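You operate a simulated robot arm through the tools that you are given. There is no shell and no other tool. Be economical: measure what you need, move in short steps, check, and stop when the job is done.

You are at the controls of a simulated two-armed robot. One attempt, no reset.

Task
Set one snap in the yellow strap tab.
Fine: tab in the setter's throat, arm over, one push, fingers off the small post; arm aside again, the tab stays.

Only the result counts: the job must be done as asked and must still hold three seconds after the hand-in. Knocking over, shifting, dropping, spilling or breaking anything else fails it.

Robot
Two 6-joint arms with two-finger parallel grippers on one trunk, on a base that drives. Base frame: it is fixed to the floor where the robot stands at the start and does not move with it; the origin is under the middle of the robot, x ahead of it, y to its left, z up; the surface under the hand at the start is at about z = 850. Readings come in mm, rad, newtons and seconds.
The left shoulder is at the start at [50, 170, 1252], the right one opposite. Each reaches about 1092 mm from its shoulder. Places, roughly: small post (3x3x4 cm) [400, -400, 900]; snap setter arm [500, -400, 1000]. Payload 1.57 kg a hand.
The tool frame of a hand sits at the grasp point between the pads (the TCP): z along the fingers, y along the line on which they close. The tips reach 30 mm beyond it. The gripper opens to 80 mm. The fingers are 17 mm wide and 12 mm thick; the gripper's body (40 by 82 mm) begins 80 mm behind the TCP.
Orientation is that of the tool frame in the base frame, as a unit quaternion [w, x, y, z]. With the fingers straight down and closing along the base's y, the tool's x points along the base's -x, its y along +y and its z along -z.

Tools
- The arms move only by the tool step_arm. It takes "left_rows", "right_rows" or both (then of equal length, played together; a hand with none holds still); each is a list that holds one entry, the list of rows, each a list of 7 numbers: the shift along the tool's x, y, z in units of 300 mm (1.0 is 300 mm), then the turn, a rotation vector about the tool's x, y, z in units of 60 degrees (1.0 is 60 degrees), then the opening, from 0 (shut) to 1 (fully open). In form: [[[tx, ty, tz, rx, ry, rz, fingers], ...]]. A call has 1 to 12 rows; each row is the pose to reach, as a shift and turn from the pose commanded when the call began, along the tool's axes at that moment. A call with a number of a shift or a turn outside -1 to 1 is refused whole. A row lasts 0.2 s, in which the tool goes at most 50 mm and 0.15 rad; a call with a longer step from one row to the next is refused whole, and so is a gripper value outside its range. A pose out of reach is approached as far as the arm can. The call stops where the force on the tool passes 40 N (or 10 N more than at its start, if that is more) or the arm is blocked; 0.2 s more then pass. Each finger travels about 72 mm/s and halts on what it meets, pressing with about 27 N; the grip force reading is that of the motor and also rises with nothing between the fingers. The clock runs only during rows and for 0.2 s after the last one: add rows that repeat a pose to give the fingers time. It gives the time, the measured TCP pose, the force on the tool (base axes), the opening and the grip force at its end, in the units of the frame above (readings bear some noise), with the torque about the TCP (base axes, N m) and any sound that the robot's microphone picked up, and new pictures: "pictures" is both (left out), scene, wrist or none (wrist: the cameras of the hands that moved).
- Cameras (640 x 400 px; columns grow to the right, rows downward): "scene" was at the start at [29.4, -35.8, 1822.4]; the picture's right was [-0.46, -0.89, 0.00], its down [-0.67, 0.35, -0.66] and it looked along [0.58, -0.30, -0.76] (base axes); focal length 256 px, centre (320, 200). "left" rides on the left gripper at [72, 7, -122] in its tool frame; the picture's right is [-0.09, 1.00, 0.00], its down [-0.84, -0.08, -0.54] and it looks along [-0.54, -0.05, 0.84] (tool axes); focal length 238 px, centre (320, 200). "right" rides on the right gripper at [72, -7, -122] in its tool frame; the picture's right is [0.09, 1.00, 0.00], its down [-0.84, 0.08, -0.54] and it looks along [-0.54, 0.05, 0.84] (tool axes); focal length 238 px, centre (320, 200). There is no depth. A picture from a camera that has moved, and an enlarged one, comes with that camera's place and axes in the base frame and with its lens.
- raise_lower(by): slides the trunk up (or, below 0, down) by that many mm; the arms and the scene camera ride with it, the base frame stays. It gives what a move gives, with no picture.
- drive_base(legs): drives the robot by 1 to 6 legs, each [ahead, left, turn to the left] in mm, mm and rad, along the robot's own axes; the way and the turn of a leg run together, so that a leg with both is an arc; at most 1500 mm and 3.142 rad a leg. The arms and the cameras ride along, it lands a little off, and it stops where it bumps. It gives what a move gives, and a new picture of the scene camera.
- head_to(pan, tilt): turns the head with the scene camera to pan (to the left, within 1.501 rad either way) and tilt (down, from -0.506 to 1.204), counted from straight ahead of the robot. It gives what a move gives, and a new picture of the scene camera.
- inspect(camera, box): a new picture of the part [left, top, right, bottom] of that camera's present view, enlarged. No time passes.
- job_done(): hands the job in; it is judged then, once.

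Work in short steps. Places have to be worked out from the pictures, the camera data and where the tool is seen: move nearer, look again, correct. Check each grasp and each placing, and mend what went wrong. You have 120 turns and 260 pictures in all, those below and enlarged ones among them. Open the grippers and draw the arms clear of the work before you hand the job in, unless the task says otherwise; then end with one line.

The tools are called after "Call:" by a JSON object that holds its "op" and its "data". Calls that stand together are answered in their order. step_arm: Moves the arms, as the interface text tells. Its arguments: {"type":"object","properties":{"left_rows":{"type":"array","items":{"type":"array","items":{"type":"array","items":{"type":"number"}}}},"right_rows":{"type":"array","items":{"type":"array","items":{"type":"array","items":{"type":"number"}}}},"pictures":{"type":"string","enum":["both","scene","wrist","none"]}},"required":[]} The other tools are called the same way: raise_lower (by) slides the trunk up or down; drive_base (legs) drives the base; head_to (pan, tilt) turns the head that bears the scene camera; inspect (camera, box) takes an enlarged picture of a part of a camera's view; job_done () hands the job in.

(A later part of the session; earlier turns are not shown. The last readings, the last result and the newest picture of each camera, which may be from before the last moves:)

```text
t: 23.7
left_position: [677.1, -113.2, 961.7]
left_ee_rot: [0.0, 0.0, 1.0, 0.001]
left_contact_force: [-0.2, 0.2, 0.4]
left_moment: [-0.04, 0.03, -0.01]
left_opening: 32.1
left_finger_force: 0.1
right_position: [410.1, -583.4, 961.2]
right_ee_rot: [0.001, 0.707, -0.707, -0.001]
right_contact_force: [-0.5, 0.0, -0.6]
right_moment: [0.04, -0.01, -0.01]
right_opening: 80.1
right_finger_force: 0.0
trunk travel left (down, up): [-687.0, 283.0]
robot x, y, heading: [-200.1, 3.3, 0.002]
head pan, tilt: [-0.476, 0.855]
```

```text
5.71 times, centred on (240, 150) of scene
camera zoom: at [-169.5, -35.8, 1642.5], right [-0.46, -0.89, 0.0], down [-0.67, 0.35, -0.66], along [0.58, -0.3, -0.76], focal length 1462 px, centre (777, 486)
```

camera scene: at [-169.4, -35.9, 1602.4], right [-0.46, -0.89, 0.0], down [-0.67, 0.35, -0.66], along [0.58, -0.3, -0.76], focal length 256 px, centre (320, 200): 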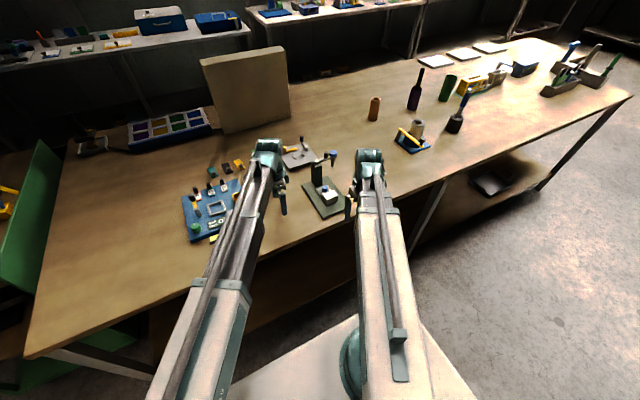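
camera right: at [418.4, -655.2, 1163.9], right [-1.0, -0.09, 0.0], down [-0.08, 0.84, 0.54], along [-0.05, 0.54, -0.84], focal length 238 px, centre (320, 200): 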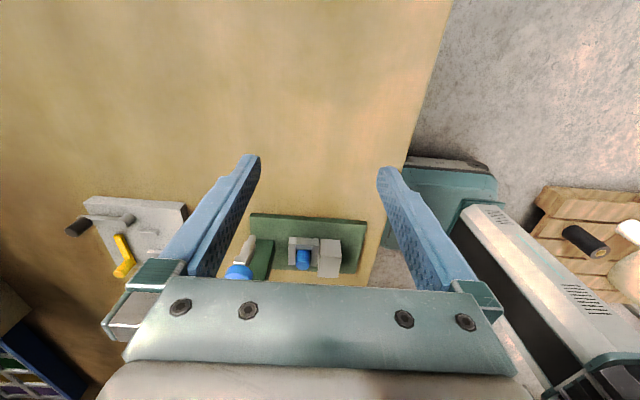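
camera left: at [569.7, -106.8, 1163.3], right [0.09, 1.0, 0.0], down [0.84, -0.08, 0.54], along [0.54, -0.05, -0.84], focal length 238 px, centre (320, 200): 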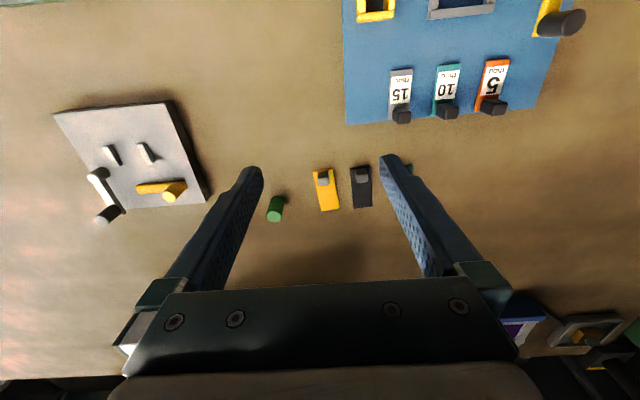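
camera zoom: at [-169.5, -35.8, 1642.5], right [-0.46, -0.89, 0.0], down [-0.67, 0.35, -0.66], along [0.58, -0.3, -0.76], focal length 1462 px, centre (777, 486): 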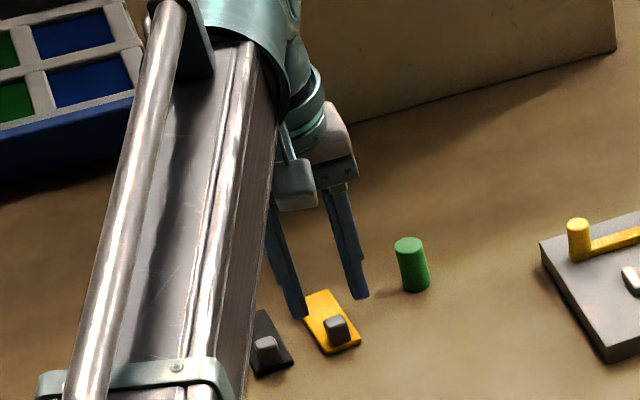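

Grip ≈(725,-115.5), tab yaw ≈5°. I align the left hand over the grip and then lower.

Call:
{"op": "step_arm", "data": {"left_rows": [[[-0.08, -0.004, 0, 0, 0, -0.045, 0.4], [-0.16, -0.008, 0, 0, 0, -0.085, 0.4], [-0.16, -0.008, 0, 0, 0, -0.085, 0.4]]], "pictures": "none"}}

Call:
{"op": "raise_lower", "data": {"by": -50}}

Call:
{"op": "inspect", "data": {"camera": "left", "box": [220, 120, 420, 320]}}

Call:
{"op": "inspect", "data": {"camera": "scene", "box": [205, 105, 285, 165]}}

```text
t: 24.5
left_position: [680.5, -102.9, 960.8]
left_ee_rot: [0.001, -0.045, 0.999, 0.0]
left_contact_force: [0.6, 0.4, 0.5]
left_moment: [0.01, 0.0, -0.03]
left_opening: 32.1
left_finger_force: 0.0
left hand out of reach, approached as far as the arm can: row 1, 2, 3
right_position: [410.7, -583.4, 961.5]
right_ee_rot: [0.0, 0.708, -0.707, 0.0]
right_contact_force: [-0.3, 0.2, -0.4]
right_moment: [0.01, 0.02, 0.0]
right_opening: 80.2
right_finger_force: 0.1
trunk travel left (down, up): [-687.0, 283.0]
robot x, y, heading: [-197.1, 1.2, 0.003]
head pan, tilt: [-0.476, 0.855]
```

```text
t: 25.4
left_position: [680.3, -102.8, 912.7]
left_ee_rot: [0.002, -0.044, 0.999, 0.0]
left_contact_force: [0.1, 0.8, 0.1]
left_moment: [0.02, 0.02, 0.02]
left_opening: 32.2
left_finger_force: 0.1
right_position: [409.9, -583.0, 910.9]
right_ee_rot: [0.0, -0.707, 0.707, 0.001]
right_contact_force: [0.4, 0.1, -0.5]
right_moment: [-0.02, -0.01, -0.05]
right_opening: 80.0
right_finger_force: 0.0
trunk travel left (down, up): [-637.0, 333.0]
robot x, y, heading: [-197.3, -0.3, -0.001]
head pan, tilt: [-0.476, 0.855]
```

```text
2.00 times, centred on (320, 220) of left
camera zoom: at [607.6, -102.2, 1033.4], right [0.0, 1.0, 0.0], down [0.84, 0.0, 0.54], along [0.54, 0.0, -0.84], focal length 477 px, centre (320, 160)
```

zoom: 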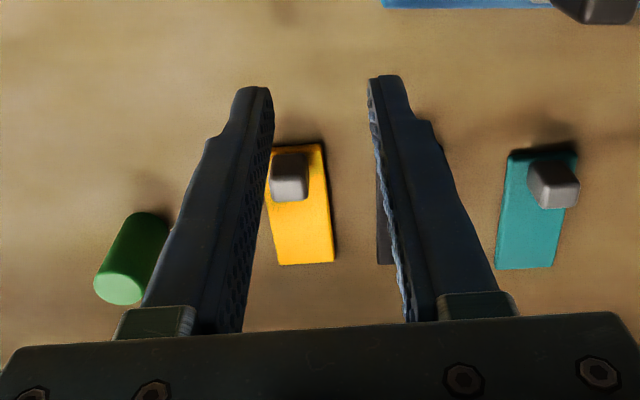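

```text
6.67 times, centred on (245, 135) of scene
camera zoom: at [-169.6, -35.7, 1592.4], right [-0.46, -0.89, 0.0], down [-0.67, 0.35, -0.66], along [0.58, -0.3, -0.76], focal length 1706 px, centre (820, 633)
```

zoom: 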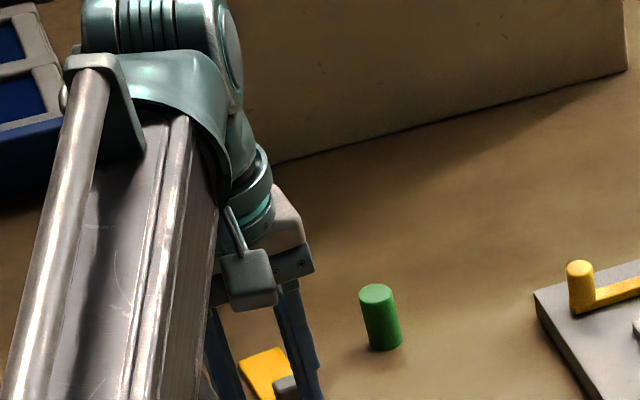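

Out of horizontal reach; I raise the trunk and drive forward 80 mm.

Call:
{"op": "raise_lower", "data": {"by": 50}}

Call:
{"op": "drive_base", "data": {"legs": [[80, 0, 0]]}}

```text
t: 26.3
left_position: [679.4, -102.1, 961.6]
left_ee_rot: [0.001, -0.045, 0.999, -0.001]
left_contact_force: [0.1, 0.3, -1.0]
left_moment: [-0.03, -0.03, -0.01]
left_opening: 32.2
left_finger_force: 0.1
right_position: [411.8, -583.7, 961.4]
right_ee_rot: [0.0, 0.707, -0.707, -0.002]
right_contact_force: [0.4, 0.0, 0.1]
right_moment: [-0.02, -0.02, -0.01]
right_opening: 80.0
right_finger_force: 0.0
trunk travel left (down, up): [-687.0, 283.0]
robot x, y, heading: [-200.2, 1.2, -0.0]
head pan, tilt: [-0.476, 0.855]
```

```text
t: 27.4
left_position: [760.9, -102.8, 960.1]
left_ee_rot: [0.001, -0.044, 0.999, 0.0]
left_contact_force: [0.6, 1.1, -0.6]
left_moment: [0.0, 0.02, 0.03]
left_opening: 32.3
left_finger_force: 0.0
right_position: [489.8, -583.8, 961.0]
right_ee_rot: [0.0, -0.707, 0.707, 0.001]
right_contact_force: [0.2, -1.0, -0.4]
right_moment: [-0.01, 0.03, 0.01]
right_opening: 80.0
right_finger_force: 0.1
trunk travel left (down, up): [-687.0, 283.0]
robot x, y, heading: [-121.1, 0.1, -0.006]
head pan, tilt: [-0.476, 0.855]
camera scene: at [-88.0, -36.0, 1642.3], right [-0.46, -0.89, 0.0], down [-0.67, 0.35, -0.65], along [0.58, -0.3, -0.76], focal length 256 px, centre (320, 200)
```

scene: 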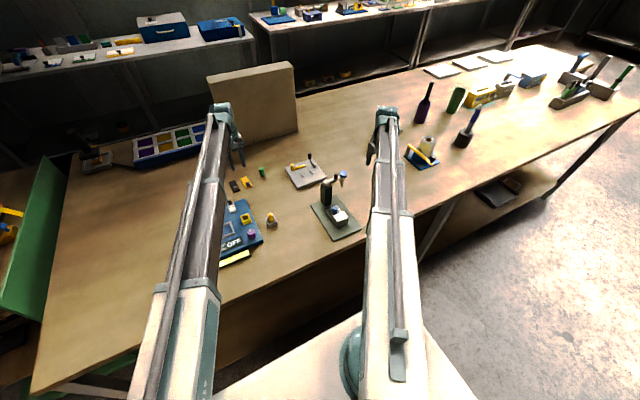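

Call:
{"op": "step_arm", "data": {"left_rows": [[[0.123, -0.032, 0, 0, 0, 0, 0.4], [0.123, -0.032, 0, 0, 0, 0, 0.4]]], "pictures": "none"}}

Call:
{"op": "raise_lower", "data": {"by": -45}}

Call:
{"op": "inspect", "data": {"camera": "left", "box": [220, 120, 420, 320]}}

Call:
{"op": "inspect", "data": {"camera": "scene", "box": [205, 110, 285, 190]}}

```text
t: 28.0
left_position: [725.6, -115.5, 961.7]
left_ee_rot: [0.002, -0.044, 0.999, 0.0]
left_contact_force: [0.2, -0.1, -0.1]
left_moment: [0.0, 0.01, 0.01]
left_opening: 31.9
left_finger_force: 0.0
right_position: [491.1, -583.4, 961.4]
right_ee_rot: [0.001, -0.707, 0.707, 0.002]
right_contact_force: [-0.2, -0.3, -0.1]
right_moment: [0.04, 0.03, 0.03]
right_opening: 80.0
right_finger_force: 0.1
trunk travel left (down, up): [-687.0, 283.0]
robot x, y, heading: [-115.8, 1.7, -0.001]
head pan, tilt: [-0.476, 0.855]
```

```text
t: 28.9
left_position: [724.6, -115.8, 917.5]
left_ee_rot: [0.002, -0.043, 0.999, 0.0]
left_contact_force: [0.3, -0.3, 0.4]
left_moment: [0.03, 0.0, -0.03]
left_opening: 31.8
left_finger_force: 0.0
right_position: [490.1, -583.7, 916.8]
right_ee_rot: [-0.001, 0.707, -0.707, -0.001]
right_contact_force: [0.1, 0.6, -0.5]
right_moment: [0.01, 0.01, -0.02]
right_opening: 79.9
right_finger_force: 0.0
trunk travel left (down, up): [-642.0, 328.0]
robot x, y, heading: [-117.8, -2.3, -0.0]
head pan, tilt: [-0.476, 0.855]
```

```text
2.00 times, centred on (320, 220) of left
camera zoom: at [652.7, -115.1, 1038.4], right [0.0, 1.0, 0.0], down [0.84, 0.0, 0.54], along [0.54, 0.0, -0.84], focal length 477 px, centre (320, 160)
```

zoom: 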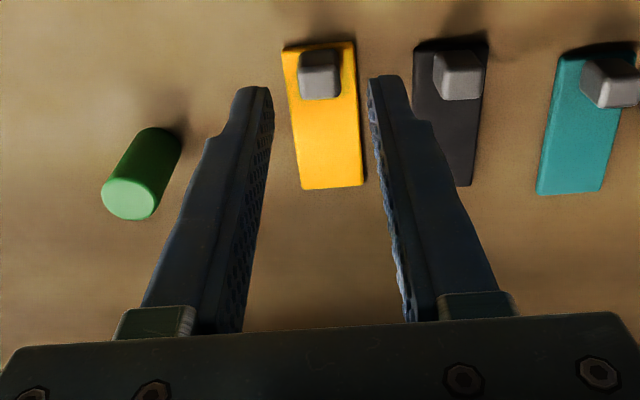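

```text
5.00 times, centred on (245, 150) of scene
camera zoom: at [-89.9, -35.8, 1597.4], right [-0.46, -0.89, 0.0], down [-0.67, 0.35, -0.66], along [0.58, -0.3, -0.76], focal length 1280 px, centre (695, 450)
```

zoom: 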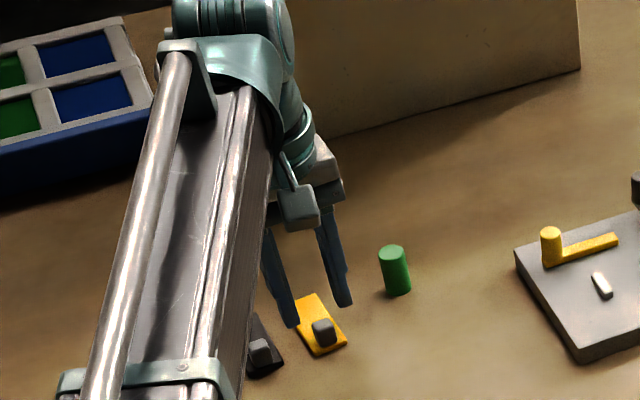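

Alignment looks right. Lower 22 more mm and close on the grip.

Call:
{"op": "raise_lower", "data": {"by": -23}}

Call:
{"op": "step_arm", "data": {"left_rows": [[[0, 0, 0, 0, 0, 0, 0.3], [0, 0, 0, 0, 0, 0, 0.2], [0, 0, 0, 0, 0, 0, 0.1], [0, 0, 0, 0, 0, 0, 0.1]]], "pictures": "wrist"}}

Call:
{"op": "inspect", "data": {"camera": "scene", "box": [215, 120, 275, 180]}}

```text
t: 29.6
left_position: [725.5, -115.2, 895.3]
left_ee_rot: [0.002, -0.043, 0.999, 0.0]
left_contact_force: [-0.4, 0.5, 0.2]
left_moment: [0.01, -0.01, 0.01]
left_opening: 31.8
left_finger_force: 0.1
right_position: [489.5, -582.1, 893.8]
right_ee_rot: [0.0, -0.707, 0.707, 0.001]
right_contact_force: [0.0, 0.1, 0.3]
right_moment: [-0.01, -0.01, 0.0]
right_opening: 80.1
right_finger_force: 0.1
trunk travel left (down, up): [-619.0, 351.0]
robot x, y, heading: [-120.4, 2.6, -0.0]
head pan, tilt: [-0.476, 0.855]
```

```text
t: 30.6
left_position: [726.3, -115.6, 894.7]
left_ee_rot: [0.003, -0.044, 0.999, 0.0]
left_contact_force: [-0.9, 0.5, 0.7]
left_moment: [0.03, -0.05, 0.03]
left_opening: 14.5
left_finger_force: 26.8
right_position: [490.9, -584.3, 893.2]
right_ee_rot: [0.0, -0.707, 0.708, 0.002]
right_contact_force: [0.2, 1.0, -0.1]
right_moment: [-0.02, -0.01, 0.04]
right_opening: 80.0
right_finger_force: 0.0
trunk travel left (down, up): [-619.0, 351.0]
robot x, y, heading: [-120.3, -0.9, -0.001]
head pan, tilt: [-0.476, 0.855]
camera left: at [652.9, -115.2, 1015.3], right [0.0, 1.0, 0.0], down [0.84, 0.0, 0.54], along [0.54, 0.0, -0.84], focal length 238 px, centre (320, 200)
```

left: 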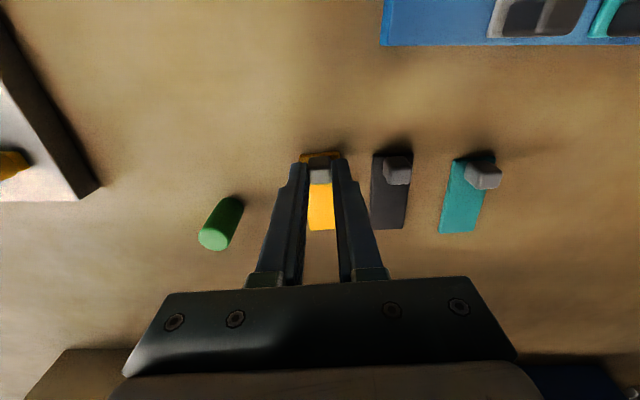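

```text
6.67 times, centred on (245, 150) of scene
camera zoom: at [-89.6, -35.9, 1574.4], right [-0.46, -0.89, 0.0], down [-0.67, 0.35, -0.66], along [0.58, -0.3, -0.76], focal length 1706 px, centre (820, 533)
```

zoom: 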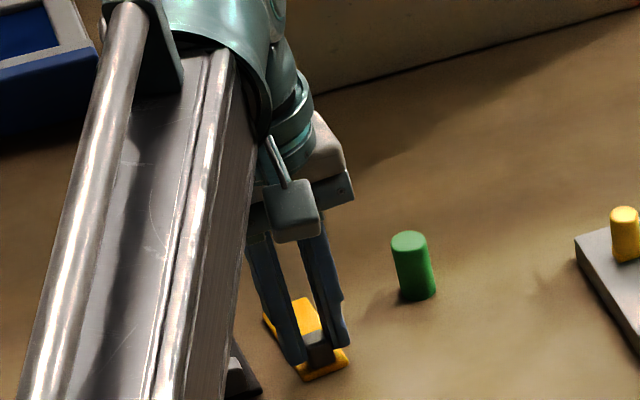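

Gripped (14.5 mm). Lift 100 mm and check that the tab comes along.

Call:
{"op": "raise_lower", "data": {"by": 100}}

Call:
{"op": "inspect", "data": {"camera": "left", "box": [220, 100, 420, 300]}}

```text
t: 31.9
left_position: [725.7, -115.9, 993.6]
left_ee_rot: [0.001, -0.043, 0.999, 0.001]
left_contact_force: [0.2, 0.1, -0.5]
left_moment: [0.02, 0.0, 0.05]
left_opening: 14.6
left_finger_force: 27.0
right_position: [490.1, -583.2, 993.4]
right_ee_rot: [0.0, -0.707, 0.707, 0.001]
right_contact_force: [0.2, 0.5, 0.2]
right_moment: [0.01, -0.02, -0.02]
right_opening: 80.0
right_finger_force: 0.0
trunk travel left (down, up): [-719.0, 251.0]
robot x, y, heading: [-118.0, 1.9, 0.002]
head pan, tilt: [-0.476, 0.855]
```

```text
2.00 times, centred on (320, 200) of left
camera zoom: at [653.1, -115.3, 1115.1], right [0.0, 1.0, 0.0], down [0.84, 0.0, 0.54], along [0.54, 0.0, -0.84], focal length 477 px, centre (320, 200)
```

zoom: 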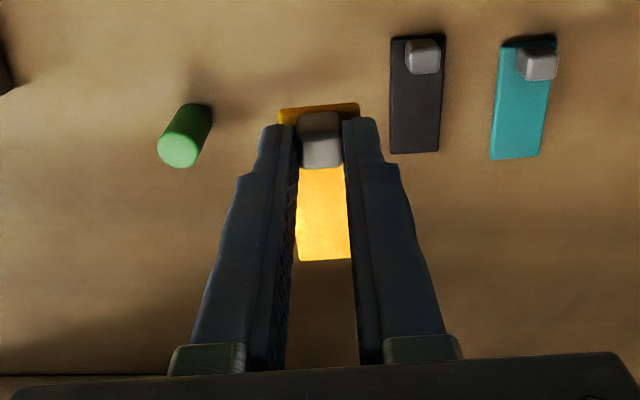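

Tab held. I carry it back along x at this height, clear of everything.

Call:
{"op": "step_arm", "data": {"left_rows": [[[0.15, 0.013, 0, 0, 0, 0, 0.1], [0.3, 0.026, 0, 0, 0, 0, 0.1], [0.45, 0.04, 0, 0, 0, 0, 0.1], [0.6, 0.053, 0, 0, 0, 0, 0.1], [0.75, 0.066, 0, 0, 0, 0, 0.1], [0.9, 0.079, 0, 0, 0, 0, 0.1], [0.97, 0.085, 0, 0, 0, 0, 0.1]]], "pictures": "none"}}

Call:
{"op": "step_arm", "data": {"left_rows": [[[0.05, -0.13, 0, 0, 0, 0.02, 0.1], [0.08, -0.26, 0, 0, 0, 0.04, 0.1], [0.14, -0.39, 0, 0, 0, 0.05, 0.1]]], "pictures": "both"}}

```text
t: 33.5
left_position: [433.9, -115.5, 993.4]
left_ee_rot: [0.001, -0.044, 0.999, 0.0]
left_contact_force: [-0.9, 0.1, 0.0]
left_moment: [0.01, 0.0, -0.02]
left_opening: 14.6
left_finger_force: 26.7
right_position: [490.4, -584.3, 993.6]
right_ee_rot: [0.0, 0.707, -0.707, -0.001]
right_contact_force: [0.5, -0.6, 0.0]
right_moment: [0.03, -0.03, 0.02]
right_opening: 80.0
right_finger_force: 0.0
trunk travel left (down, up): [-719.0, 251.0]
robot x, y, heading: [-114.3, -0.5, -0.002]
head pan, tilt: [-0.476, 0.855]
```

```text
t: 34.3
left_position: [402.4, -236.5, 994.3]
left_ee_rot: [0.001, -0.018, 1.0, 0.0]
left_contact_force: [-0.1, -0.5, 0.0]
left_moment: [0.02, 0.0, 0.01]
left_opening: 14.5
left_finger_force: 27.2
right_position: [490.8, -583.7, 993.9]
right_ee_rot: [0.0, -0.707, 0.707, 0.001]
right_contact_force: [-0.1, -0.6, -0.9]
right_moment: [0.0, 0.01, 0.0]
right_opening: 80.2
right_finger_force: 0.0
trunk travel left (down, up): [-719.0, 251.0]
robot x, y, heading: [-116.8, -0.5, -0.003]
head pan, tilt: [-0.476, 0.855]
camera scene: at [-89.7, -36.3, 1674.4], right [-0.46, -0.89, 0.0], down [-0.67, 0.35, -0.66], along [0.58, -0.3, -0.76], focal length 256 px, centre (320, 200)
camera left: at [330.2, -233.1, 1115.2], right [0.06, 1.0, 0.0], down [0.84, -0.05, 0.54], along [0.54, -0.03, -0.84], focal length 238 px, centre (320, 200)
```

scene: 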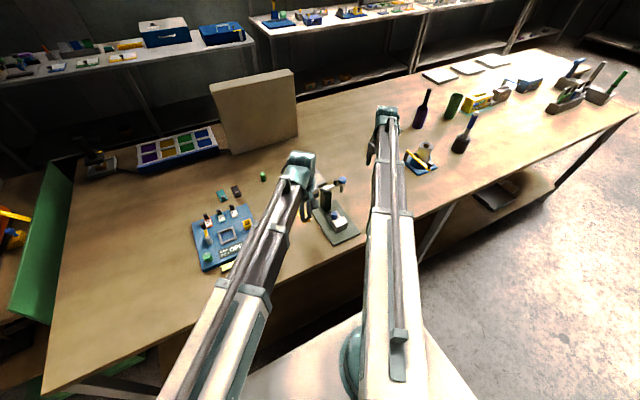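
left: 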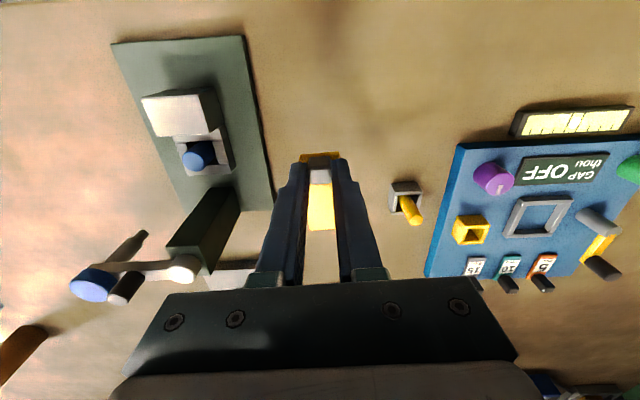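

Good viewpoint: I zoom for accurate setter geometry.

Call:
{"op": "inspect", "data": {"camera": "left", "box": [50, 30, 290, 310]}}

Call:
{"op": "inspect", "data": {"camera": "scene", "box": [300, 160, 370, 240]}}

```text
1.43 times, centred on (170, 170) of left
camera zoom: at [330.2, -233.1, 1115.2], right [0.06, 1.0, 0.0], down [0.84, -0.05, 0.54], along [0.54, -0.03, -0.84], focal length 340 px, centre (534, 243)
```

zoom: 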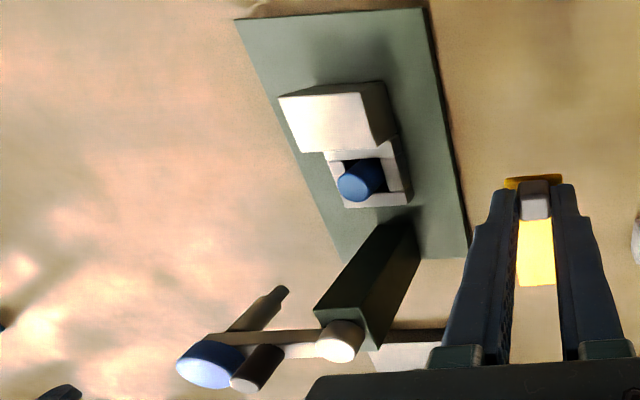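

```text
5.00 times, centred on (335, 200) of scene
camera zoom: at [-89.7, -36.3, 1674.4], right [-0.46, -0.89, 0.0], down [-0.67, 0.35, -0.66], along [0.58, -0.3, -0.76], focal length 1280 px, centre (245, 200)
```

zoom: 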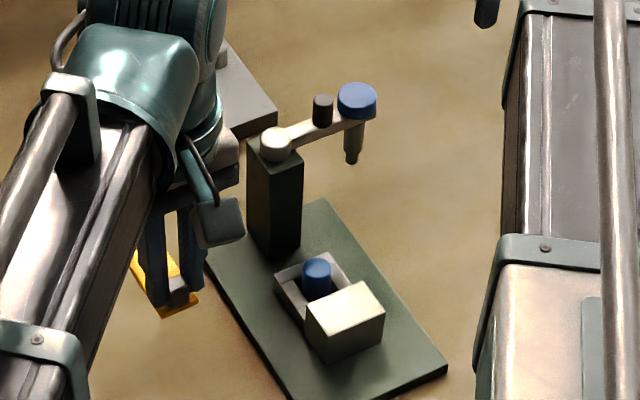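

Setter measured: pivot (493,-363,970), cap (489,-434,984), knob (488,-402, top 999), pin (418,-360,896), block top ≈893. I bring the tab above block and pin (TCP 377,-361).

Call:
{"op": "step_arm", "data": {"left_rows": [[[0.04, -0.14, 0, 0, 0, -0.01, 0.1], [0.08, -0.28, 0, 0, 0, -0.02, 0.1], [0.1, -0.412, 0, 0, 0, -0.03, 0.1], [0.1, -0.412, 0, 0, 0, -0.03, 0.1]]], "pictures": "none"}}

Call:
{"op": "raise_lower", "data": {"by": -30}}

Call:
{"op": "inspect", "data": {"camera": "left", "box": [220, 80, 420, 280]}}

Call:
{"op": "inspect", "data": {"camera": "scene", "box": [290, 150, 370, 230]}}

Call:
{"op": "inspect", "data": {"camera": "right", "box": [200, 150, 400, 300]}}

```text
t: 35.3
left_position: [377.9, -361.6, 994.4]
left_ee_rot: [0.002, -0.034, 0.999, 0.0]
left_contact_force: [-0.7, -0.4, 0.8]
left_moment: [0.0, -0.01, -0.01]
left_opening: 14.4
left_finger_force: 27.5
right_position: [489.1, -583.4, 993.3]
right_ee_rot: [0.0, -0.707, 0.707, 0.002]
right_contact_force: [0.7, -0.4, -0.2]
right_moment: [-0.02, 0.01, 0.0]
right_opening: 80.2
right_finger_force: 0.2
trunk travel left (down, up): [-719.0, 251.0]
robot x, y, heading: [-116.8, 0.5, -0.001]
head pan, tilt: [-0.476, 0.855]
```

```text
t: 36.0
left_position: [377.8, -360.8, 963.6]
left_ee_rot: [0.002, -0.033, 0.999, 0.0]
left_contact_force: [-0.6, 0.1, 0.3]
left_moment: [0.0, 0.03, -0.03]
left_opening: 14.5
left_finger_force: 27.2
right_position: [490.4, -583.3, 965.6]
right_ee_rot: [0.0, 0.707, -0.707, 0.0]
right_contact_force: [0.5, -0.3, 1.8]
right_moment: [-0.01, -0.01, -0.02]
right_opening: 80.2
right_finger_force: 0.1
trunk travel left (down, up): [-689.0, 281.0]
robot x, y, heading: [-117.9, -1.3, -0.004]
head pan, tilt: [-0.476, 0.855]
```

```text
2.00 times, centred on (320, 180) of left
camera zoom: at [305.5, -358.7, 1085.3], right [0.03, 1.0, 0.0], down [0.84, -0.02, 0.54], along [0.54, -0.01, -0.84], focal length 477 px, centre (320, 240)
```

zoom: 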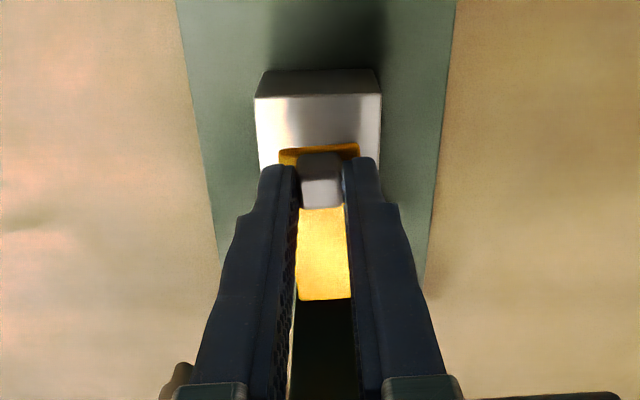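

```text
5.00 times, centred on (330, 190) of scene
camera zoom: at [-89.8, -35.8, 1644.4], right [-0.46, -0.89, 0.0], down [-0.67, 0.35, -0.66], along [0.58, -0.3, -0.76], focal length 1280 px, centre (270, 250)
```

zoom: 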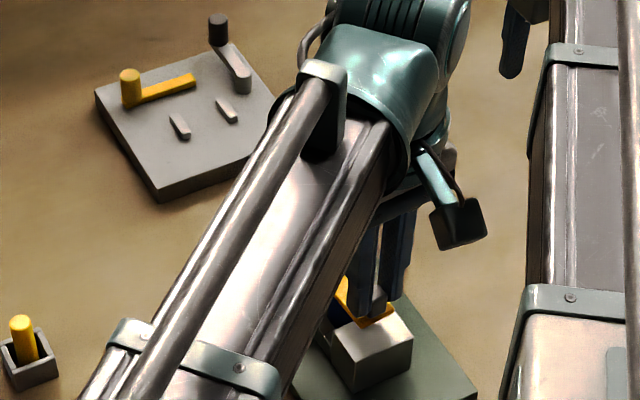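

```text
2.67 times, centred on (300, 225) of right
camera zoom: at [497.5, -655.3, 1086.2], right [-1.0, -0.09, 0.0], down [-0.08, 0.84, 0.54], along [-0.05, 0.54, -0.84], focal length 636 px, centre (373, 133)
```

zoom: 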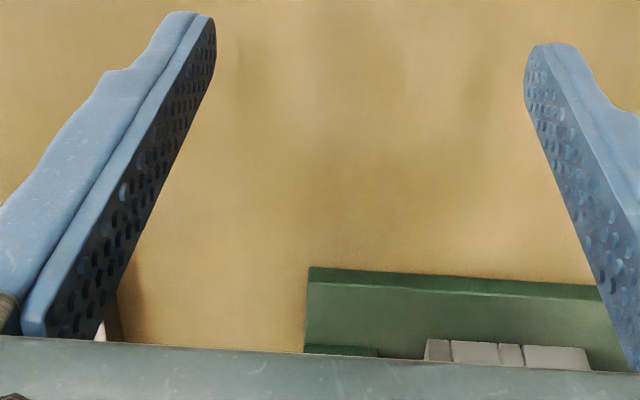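

Lateral alignment looks good. Lower toward contact gradually, watching force.

Call:
{"op": "raise_lower", "data": {"by": -17}}

Call:
{"op": "raise_lower", "data": {"by": -4}}

Call:
{"op": "inspect", "data": {"camera": "scene", "box": [310, 180, 350, 220]}}

Call:
{"op": "inspect", "data": {"camera": "left", "box": [240, 80, 400, 240]}}

```text
t: 36.7
left_position: [378.4, -360.9, 946.1]
left_ee_rot: [0.002, -0.033, 0.999, -0.001]
left_contact_force: [-0.2, -0.6, -0.5]
left_moment: [0.01, 0.01, -0.02]
left_opening: 14.5
left_finger_force: 27.3
right_position: [489.8, -583.4, 946.9]
right_ee_rot: [0.0, 0.707, -0.707, 0.0]
right_contact_force: [-0.4, 0.2, -0.3]
right_moment: [0.01, -0.01, 0.0]
right_opening: 79.9
right_finger_force: 0.2
trunk travel left (down, up): [-672.0, 298.0]
robot x, y, heading: [-120.4, 1.2, -0.003]
head pan, tilt: [-0.476, 0.855]
```

```text
t: 37.2
left_position: [377.7, -361.1, 943.8]
left_ee_rot: [0.002, -0.033, 0.999, 0.0]
left_contact_force: [3.5, -3.3, 22.8]
left_moment: [-0.11, -0.13, 0.0]
left_opening: 14.5
left_finger_force: 27.6
right_position: [489.6, -584.0, 944.0]
right_ee_rot: [0.0, 0.707, -0.707, -0.001]
right_contact_force: [0.0, -0.5, 0.3]
right_moment: [0.0, -0.01, 0.01]
right_opening: 80.0
right_finger_force: 0.2
trunk travel left (down, up): [-668.0, 302.0]
robot x, y, heading: [-118.8, -2.9, 0.001]
head pan, tilt: [-0.476, 0.855]
```

```text
10.00 times, centred on (330, 200) of scene
camera zoom: at [-91.0, -35.1, 1623.8], right [-0.46, -0.89, 0.0], down [-0.67, 0.35, -0.66], along [0.58, -0.3, -0.75], focal length 2559 px, centre (220, 200)
```

zoom: 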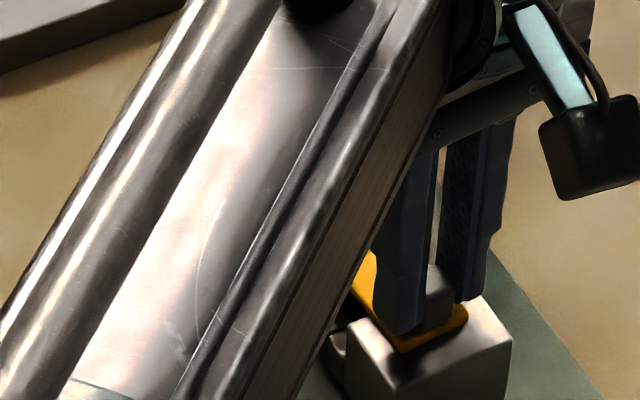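

```text
2.50 times, centred on (320, 160) of left
camera zoom: at [305.0, -358.5, 1065.1], right [0.03, 1.0, 0.0], down [0.84, -0.02, 0.55], along [0.55, -0.01, -0.84], focal length 596 px, centre (320, 300)
```

zoom: 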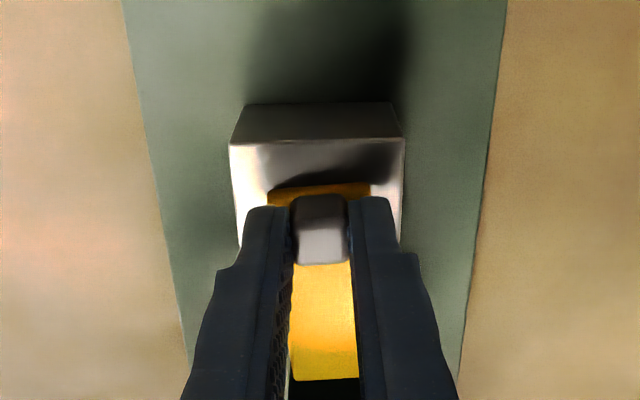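

Contact (23 N) at TCP 944: the tab rests. I ease off 1.5 mm, open, rise, and look.

Call:
{"op": "raise_lower", "data": {"by": 1.5}}

Call:
{"op": "step_arm", "data": {"left_rows": [[[0, 0, 0, 0, 0, 0, 0.25], [0, 0, 0, 0, 0, 0, 0.35], [0, 0, 0, 0, 0, 0, 0.4]]], "pictures": "none"}}

Call:
{"op": "raise_lower", "data": {"by": 80}}

Call:
{"op": "inspect", "data": {"camera": "left", "box": [220, 80, 420, 280]}}

```text
t: 37.7
left_position: [377.6, -360.4, 944.0]
left_ee_rot: [0.001, -0.034, 0.999, 0.001]
left_contact_force: [0.1, -1.1, 1.1]
left_moment: [0.03, 0.02, 0.02]
left_opening: 14.5
left_finger_force: 27.0
right_position: [489.5, -584.7, 944.9]
right_ee_rot: [0.0, 0.707, -0.707, -0.001]
right_contact_force: [0.3, -0.8, 0.2]
right_moment: [0.01, 0.01, 0.01]
right_opening: 80.1
right_finger_force: 0.0
trunk travel left (down, up): [-669.0, 301.0]
robot x, y, heading: [-120.4, -0.2, -0.001]
head pan, tilt: [-0.476, 0.855]
```

```text
t: 38.5
left_position: [378.5, -360.3, 943.6]
left_ee_rot: [0.003, -0.033, 0.999, 0.0]
left_contact_force: [-0.7, -0.2, 0.1]
left_moment: [0.0, 0.01, 0.03]
left_opening: 31.8
left_finger_force: 0.1
right_position: [489.0, -584.6, 944.0]
right_ee_rot: [0.0, -0.707, 0.707, 0.002]
right_contact_force: [0.2, -1.0, 0.6]
right_moment: [0.0, -0.04, 0.01]
right_opening: 80.1
right_finger_force: 0.1
trunk travel left (down, up): [-669.0, 301.0]
robot x, y, heading: [-117.2, -5.4, -0.005]
head pan, tilt: [-0.476, 0.855]
```

```text
t: 39.7
left_position: [377.8, -360.9, 1023.8]
left_ee_rot: [0.002, -0.033, 0.999, 0.0]
left_contact_force: [0.2, -0.1, 0.0]
left_moment: [-0.01, -0.01, -0.02]
left_opening: 31.7
left_finger_force: 0.1
right_position: [491.2, -584.3, 1024.0]
right_ee_rot: [-0.001, 0.707, -0.707, -0.001]
right_contact_force: [0.3, 0.0, 0.6]
right_moment: [-0.02, -0.01, 0.01]
right_opening: 79.8
right_finger_force: 0.1
trunk travel left (down, up): [-749.0, 221.0]
robot x, y, heading: [-119.0, -0.2, -0.003]
head pan, tilt: [-0.476, 0.855]
```

```text
2.00 times, centred on (320, 180) of left
camera zoom: at [305.8, -358.9, 1145.7], right [0.03, 1.0, 0.0], down [0.84, -0.02, 0.54], along [0.54, -0.01, -0.84], focal length 477 px, centre (320, 240)
```

zoom: 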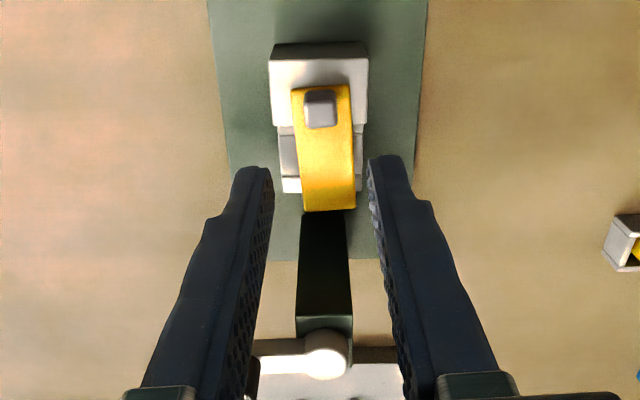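

Tab lies flat, spanning x≈371–442 over block and pin. Left hand withdraws to +Y; trunk up 30; right hand comes toward the knob with the fingers closing along x.

Call:
{"op": "raise_lower", "data": {"by": 30}}

Call:
{"op": "step_arm", "data": {"left_rows": [[[0, 0.15, 0, 0, 0, 0, 0.4], [0, 0.3, 0, 0, 0, 0, 0.4], [0, 0.45, 0, 0, 0, 0, 0.4], [0, 0.6, 0, 0, 0, 0, 0.4], [0, 0.75, 0, 0, 0, 0, 0.4]]], "right_rows": [[[0, 0, 0, 0, 0, 0, 0.8], [-0.13, 0, 0, 0, 0, 0, 0.6], [-0.26, 0, 0, 0, 0, 0, 0.6], [-0.39, 0, 0, 0, 0, 0, 0.6], [-0.45, 0, 0, 0, 0, 0, 0.6]]], "pictures": "both"}}

```text
t: 40.4
left_position: [377.9, -362.0, 1054.5]
left_ee_rot: [0.002, -0.034, 0.999, 0.0]
left_contact_force: [0.7, 0.5, -1.0]
left_moment: [-0.03, -0.02, 0.0]
left_opening: 32.1
left_finger_force: 0.0
right_position: [491.4, -583.3, 1053.6]
right_ee_rot: [0.0, 0.707, -0.707, -0.001]
right_contact_force: [0.2, -0.8, 0.2]
right_moment: [-0.02, 0.0, -0.01]
right_opening: 80.0
right_finger_force: 0.1
trunk travel left (down, up): [-779.0, 191.0]
robot x, y, heading: [-120.2, -2.0, -0.002]
head pan, tilt: [-0.476, 0.855]
```

```text
t: 41.6
left_position: [363.2, -132.8, 1054.1]
left_ee_rot: [0.002, -0.034, 0.999, 0.0]
left_contact_force: [0.0, 0.7, 0.1]
left_moment: [-0.01, 0.03, 0.0]
left_opening: 32.2
left_finger_force: 0.1
right_position: [489.9, -445.5, 1054.4]
right_ee_rot: [-0.001, -0.707, 0.708, 0.0]
right_contact_force: [0.2, 0.0, 0.0]
right_moment: [0.0, 0.0, 0.03]
right_opening: 48.0
right_finger_force: 0.1
trunk travel left (down, up): [-779.0, 191.0]
robot x, y, heading: [-119.9, 1.3, -0.003]
head pan, tilt: [-0.476, 0.855]
camera scene: at [-89.8, -35.1, 1735.0], right [-0.46, -0.89, 0.0], down [-0.67, 0.35, -0.66], along [0.58, -0.3, -0.76], focal length 256 px, centre (320, 200)
camera right: at [498.9, -518.0, 1176.9], right [-1.0, -0.09, 0.0], down [-0.08, 0.84, 0.54], along [-0.05, 0.54, -0.84], focal length 238 px, centre (320, 200)
camera left: at [290.5, -131.4, 1175.9], right [0.03, 1.0, 0.0], down [0.84, -0.02, 0.54], along [0.54, -0.01, -0.84], focal length 238 px, centre (320, 200)
```

scene: 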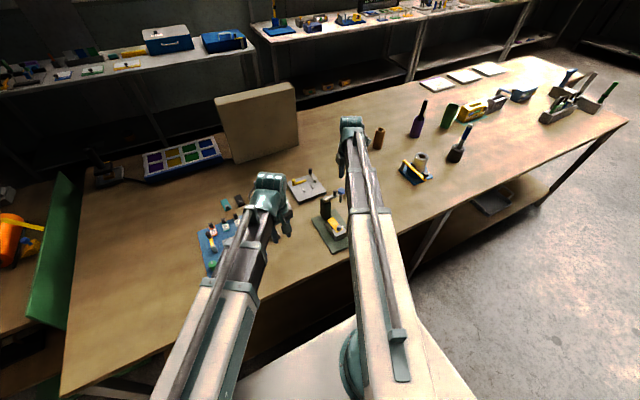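
right: 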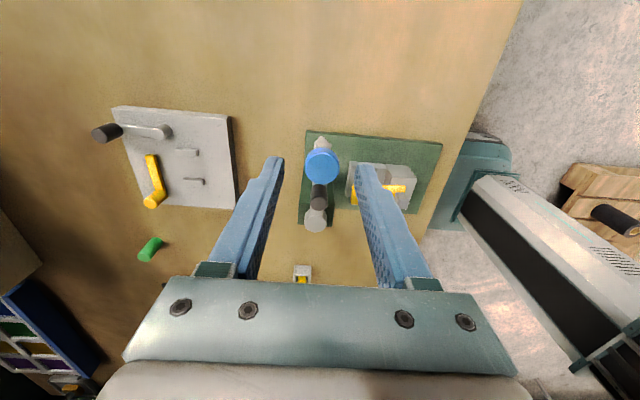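
left: 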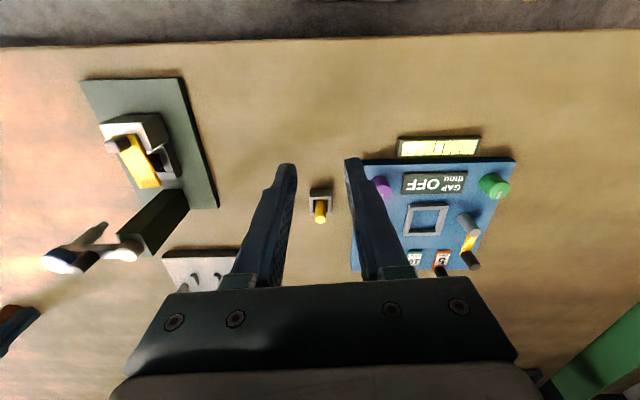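

Call:
{"op": "inspect", "data": {"camera": "right", "box": [240, 110, 440, 270]}}

Call:
{"op": "inspect", "data": {"camera": "left", "box": [20, 70, 220, 290]}}

```text
2.50 times, centred on (340, 190) of right
camera zoom: at [498.9, -518.0, 1176.9], right [-1.0, -0.09, 0.0], down [-0.08, 0.84, 0.54], along [-0.05, 0.54, -0.84], focal length 596 px, centre (270, 225)
```

zoom: 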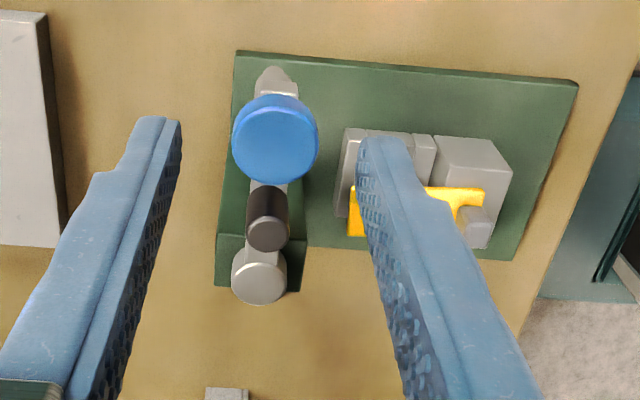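

```text
1.82 times, centred on (120, 180) of left
camera zoom: at [290.5, -131.4, 1175.9], right [0.03, 1.0, 0.0], down [0.84, -0.02, 0.54], along [0.54, -0.01, -0.84], focal length 433 px, centre (684, 236)
```

zoom: 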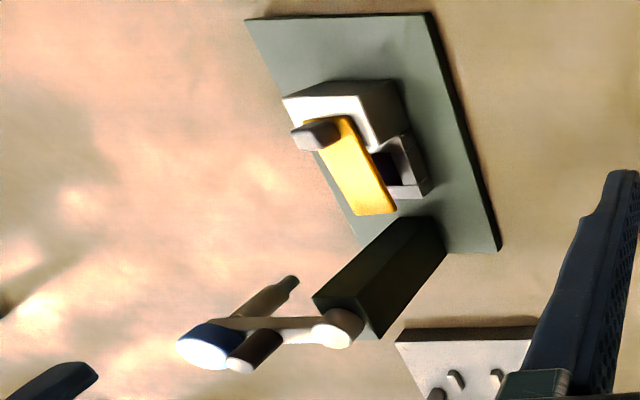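

Knob confirmed at ≈(489,-400), top 999. I move over it and lower so tips sit just above the cap level (≈988).

Call:
{"op": "step_arm", "data": {"right_rows": [[[-0.155, 0.003, 0, 0, 0, 0, 0.6], [-0.155, 0.003, 0, 0, 0, 0, 0.5]]], "pictures": "none"}}

Call:
{"op": "raise_lower", "data": {"by": -30}}

Call:
{"op": "inspect", "data": {"camera": "right", "box": [240, 130, 400, 290]}}

Call:
{"op": "inspect", "data": {"camera": "left", "box": [20, 70, 220, 290]}}

```text
t: 42.2
left_position: [363.1, -134.2, 1053.6]
left_ee_rot: [0.003, -0.033, 0.999, 0.0]
left_contact_force: [0.0, 0.1, -0.7]
left_moment: [0.01, 0.0, -0.03]
left_opening: 32.1
left_finger_force: 0.0
right_position: [490.4, -401.6, 1053.7]
right_ee_rot: [-0.001, -0.707, 0.708, 0.001]
right_contact_force: [0.5, -0.3, -0.1]
right_moment: [0.01, -0.02, 0.0]
right_opening: 39.9
right_finger_force: 0.1
trunk travel left (down, up): [-779.0, 191.0]
robot x, y, heading: [-117.4, 0.2, 0.001]
head pan, tilt: [-0.476, 0.855]
```

```text
t: 43.0
left_position: [363.5, -134.4, 1024.7]
left_ee_rot: [0.002, -0.033, 0.999, 0.0]
left_contact_force: [-0.1, 0.5, -0.9]
left_moment: [0.0, 0.02, -0.02]
left_opening: 32.2
left_finger_force: 0.1
right_position: [489.0, -401.1, 1025.3]
right_ee_rot: [0.0, 0.707, -0.707, -0.002]
right_contact_force: [-0.5, 0.4, -0.7]
right_moment: [-0.02, 0.02, 0.0]
right_opening: 39.9
right_finger_force: 0.1
trunk travel left (down, up): [-749.0, 221.0]
robot x, y, heading: [-118.8, -4.7, 0.0]
head pan, tilt: [-0.476, 0.855]
```

```text
2.50 times, centred on (320, 210) of right
camera zoom: at [497.8, -473.2, 1146.6], right [-1.0, -0.09, 0.0], down [-0.08, 0.84, 0.54], along [-0.05, 0.54, -0.84], focal length 596 px, centre (320, 175)
```

zoom: 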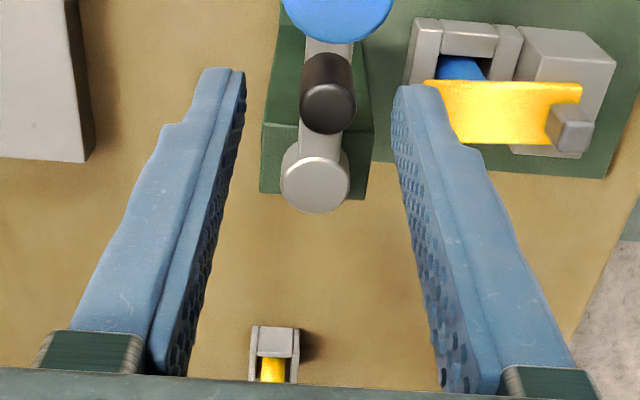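

```text
1.82 times, centred on (120, 180) of left
camera zoom: at [290.8, -132.4, 1145.8], right [0.03, 1.0, 0.0], down [0.84, -0.02, 0.54], along [0.54, -0.01, -0.84], focal length 433 px, centre (684, 236)
```

zoom: 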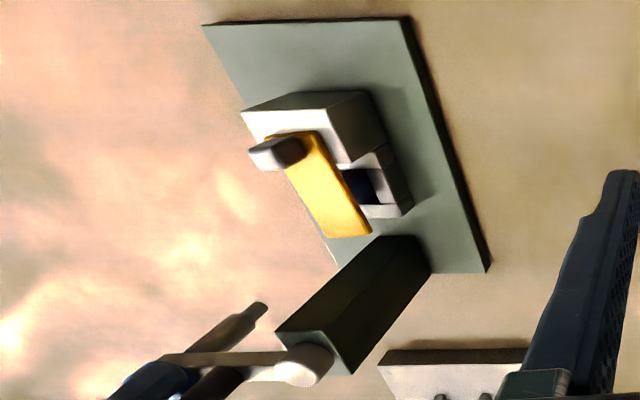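

Fingers straddle the knob well. Lower 7 mm more and close gently on it.

Call:
{"op": "raise_lower", "data": {"by": -7}}

Call:
{"op": "step_arm", "data": {"right_rows": [[[0, 0, 0, 0, 0, 0, 0.35], [0, 0, 0, 0, 0, 0, 0.2], [0, 0, 0, 0, 0, 0, 0.15], [0, 0, 0, 0, 0, 0, 0.15]]], "pictures": "wrist"}}

```text
t: 43.5
left_position: [363.0, -134.2, 1018.3]
left_ee_rot: [0.002, -0.033, 0.999, 0.0]
left_contact_force: [-0.5, -0.5, 0.4]
left_moment: [0.03, 0.01, 0.03]
left_opening: 32.0
left_finger_force: 0.1
right_position: [489.4, -401.7, 1016.7]
right_ee_rot: [-0.001, -0.707, 0.707, 0.001]
right_contact_force: [0.1, 0.0, 0.3]
right_moment: [-0.01, 0.0, 0.0]
right_opening: 40.0
right_finger_force: 0.0
trunk travel left (down, up): [-742.0, 228.0]
robot x, y, heading: [-120.1, -3.4, 0.003]
head pan, tilt: [-0.476, 0.855]
```

```text
t: 44.5
left_position: [362.5, -134.1, 1017.4]
left_ee_rot: [0.001, -0.033, 0.999, 0.0]
left_contact_force: [-0.4, -0.3, 0.0]
left_moment: [0.0, 0.0, 0.01]
left_opening: 32.2
left_finger_force: 0.0
right_position: [489.8, -401.9, 1017.6]
right_ee_rot: [0.0, -0.707, 0.707, 0.002]
right_contact_force: [-6.1, 0.7, -3.2]
right_moment: [0.02, 0.09, 0.02]
right_opening: 17.8
right_finger_force: 3.7
trunk travel left (down, up): [-742.0, 228.0]
robot x, y, heading: [-117.7, -4.8, 0.002]
head pan, tilt: [-0.476, 0.855]
camera right: at [497.0, -473.3, 1139.8], right [-1.0, -0.09, 0.0], down [-0.08, 0.84, 0.54], along [-0.05, 0.54, -0.84], focal length 238 px, centre (320, 200)
```

right: 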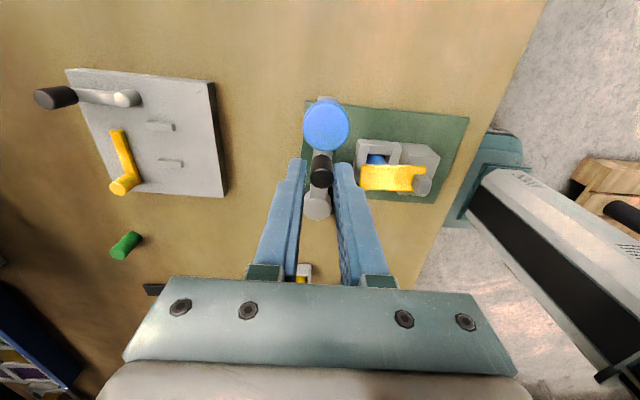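

The knob is caged. I swing it clockwise about the pivot: first 34°.

Call:
{"op": "step_arm", "data": {"right_rows": [[[-0.0035, 0.0188, 0, 0, 0, 0.1417, 0.15], [-0.0097, 0.0369, 0, 0, 0, 0.2833, 0.15], [-0.0186, 0.0539, 0, 0, 0, 0.425, 0.15], [-0.03, 0.0693, 0, 0, 0, 0.5667, 0.15]]], "pictures": "wrist"}}

```text
t: 45.5
left_position: [362.8, -135.5, 1017.4]
left_ee_rot: [0.001, -0.033, 0.999, 0.002]
left_contact_force: [0.0, -0.3, 0.0]
left_moment: [0.04, -0.02, -0.01]
left_opening: 32.0
left_finger_force: 0.0
right_position: [467.2, -394.0, 1016.7]
right_ee_rot: [0.0, -0.468, 0.884, 0.001]
right_contact_force: [-9.5, -11.3, -3.4]
right_moment: [-0.05, -0.03, 0.14]
right_opening: 15.1
right_finger_force: 30.8
trunk travel left (down, up): [-742.0, 228.0]
robot x, y, heading: [-118.4, -4.4, -0.006]
head pan, tilt: [-0.476, 0.855]
camera right: at [433.9, -457.0, 1139.6], right [-0.87, 0.48, 0.0], down [0.41, 0.73, 0.54], along [0.26, 0.47, -0.84], focal length 238 px, centre (320, 200)
```

right: 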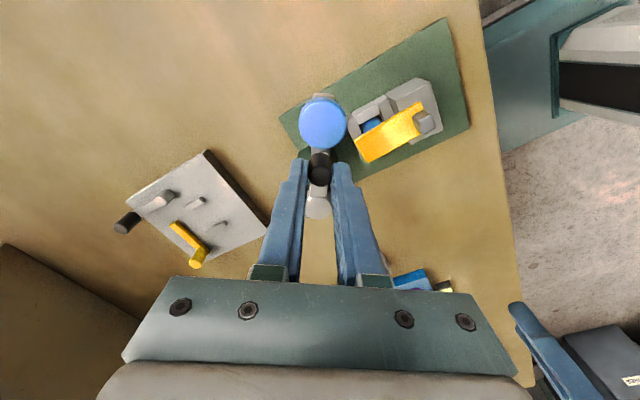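

Swing works; I finish the rest (51°) with the radius corrected.

Call:
{"op": "step_arm", "data": {"right_rows": [[[0.0035, 0.0199, 0, 0, 0, 0.1417, 0.15], [-0.0009, 0.0393, 0, 0, 0, 0.2833, 0.15], [-0.0081, 0.0578, 0, 0, 0, 0.425, 0.15], [-0.018, 0.0751, 0, 0, 0, 0.5667, 0.15], [-0.0303, 0.0908, 0, 0, 0, 0.7083, 0.15], [-0.0448, 0.1044, 0, 0, 0, 0.85, 0.15]]], "pictures": "both"}}

Call:
{"op": "inspect", "data": {"camera": "right", "box": [240, 50, 400, 250]}}

Call:
{"op": "inspect", "data": {"camera": "left", "box": [0, 50, 240, 290]}}

```text
t: 47.0
left_position: [362.4, -135.9, 1017.9]
left_ee_rot: [0.001, -0.033, 0.999, 0.001]
left_contact_force: [-0.8, 0.2, -0.9]
left_moment: [-0.01, 0.0, 0.01]
left_opening: 32.1
left_finger_force: 0.1
right_position: [450.3, -364.1, 1017.5]
right_ee_rot: [-0.001, -0.042, 0.999, 0.001]
right_contact_force: [-15.5, -3.2, -13.6]
right_moment: [-0.25, 0.53, -0.1]
right_opening: 14.8
right_finger_force: 30.4
trunk travel left (down, up): [-742.0, 228.0]
robot x, y, heading: [-119.1, 1.3, 0.003]
head pan, tilt: [-0.476, 0.855]
camera scene: at [-90.6, -36.9, 1697.8], right [-0.46, -0.89, 0.0], down [-0.67, 0.35, -0.66], along [0.58, -0.3, -0.76], focal length 256 px, centre (320, 200)
camera right: at [379.8, -376.4, 1139.8], right [-0.18, 0.98, 0.0], down [0.83, 0.15, 0.54], along [0.53, 0.1, -0.84], focal length 238 px, centre (320, 200)
```

scene: 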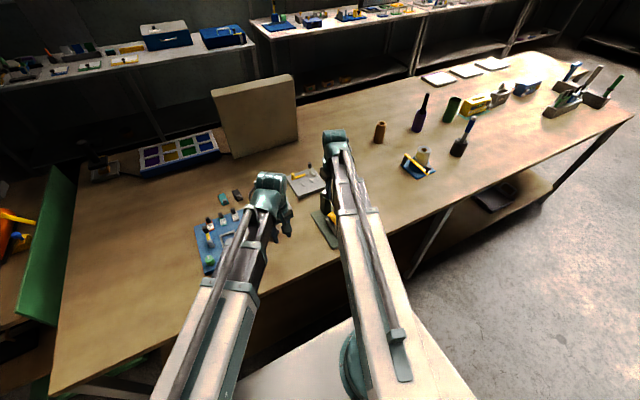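
right: 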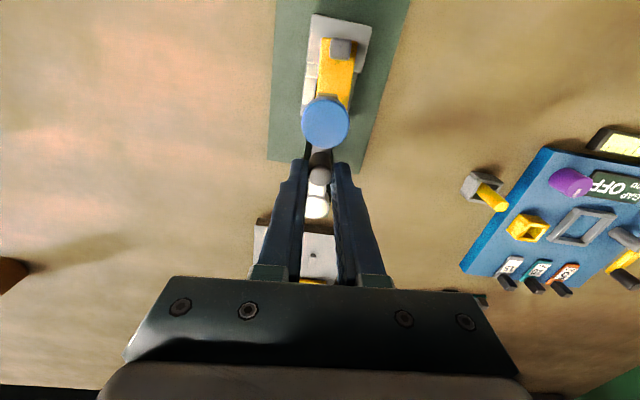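

```text
2.00 times, centred on (320, 150) of right
camera zoom: at [379.8, -376.4, 1139.8], right [-0.18, 0.98, 0.0], down [0.83, 0.15, 0.54], along [0.53, 0.1, -0.84], focal length 477 px, centre (320, 300)
```

zoom: 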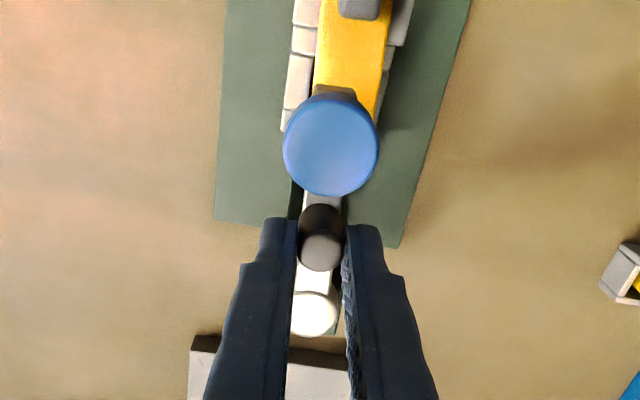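

```text
1.67 times, centred on (120, 170) of left
camera zoom: at [290.3, -133.0, 1138.8], right [0.03, 1.0, 0.0], down [0.84, -0.02, 0.54], along [0.54, -0.01, -0.84], focal length 397 px, centre (653, 250)
```

zoom: 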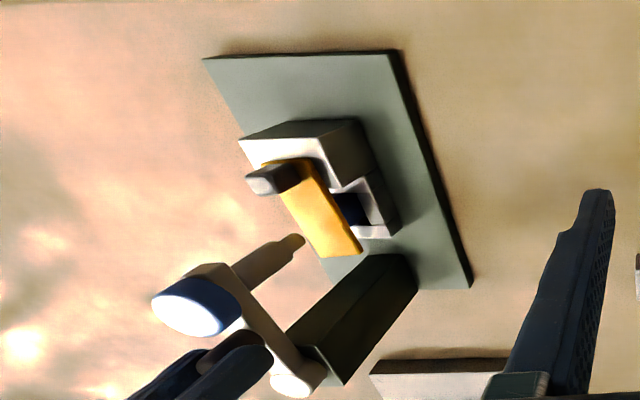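

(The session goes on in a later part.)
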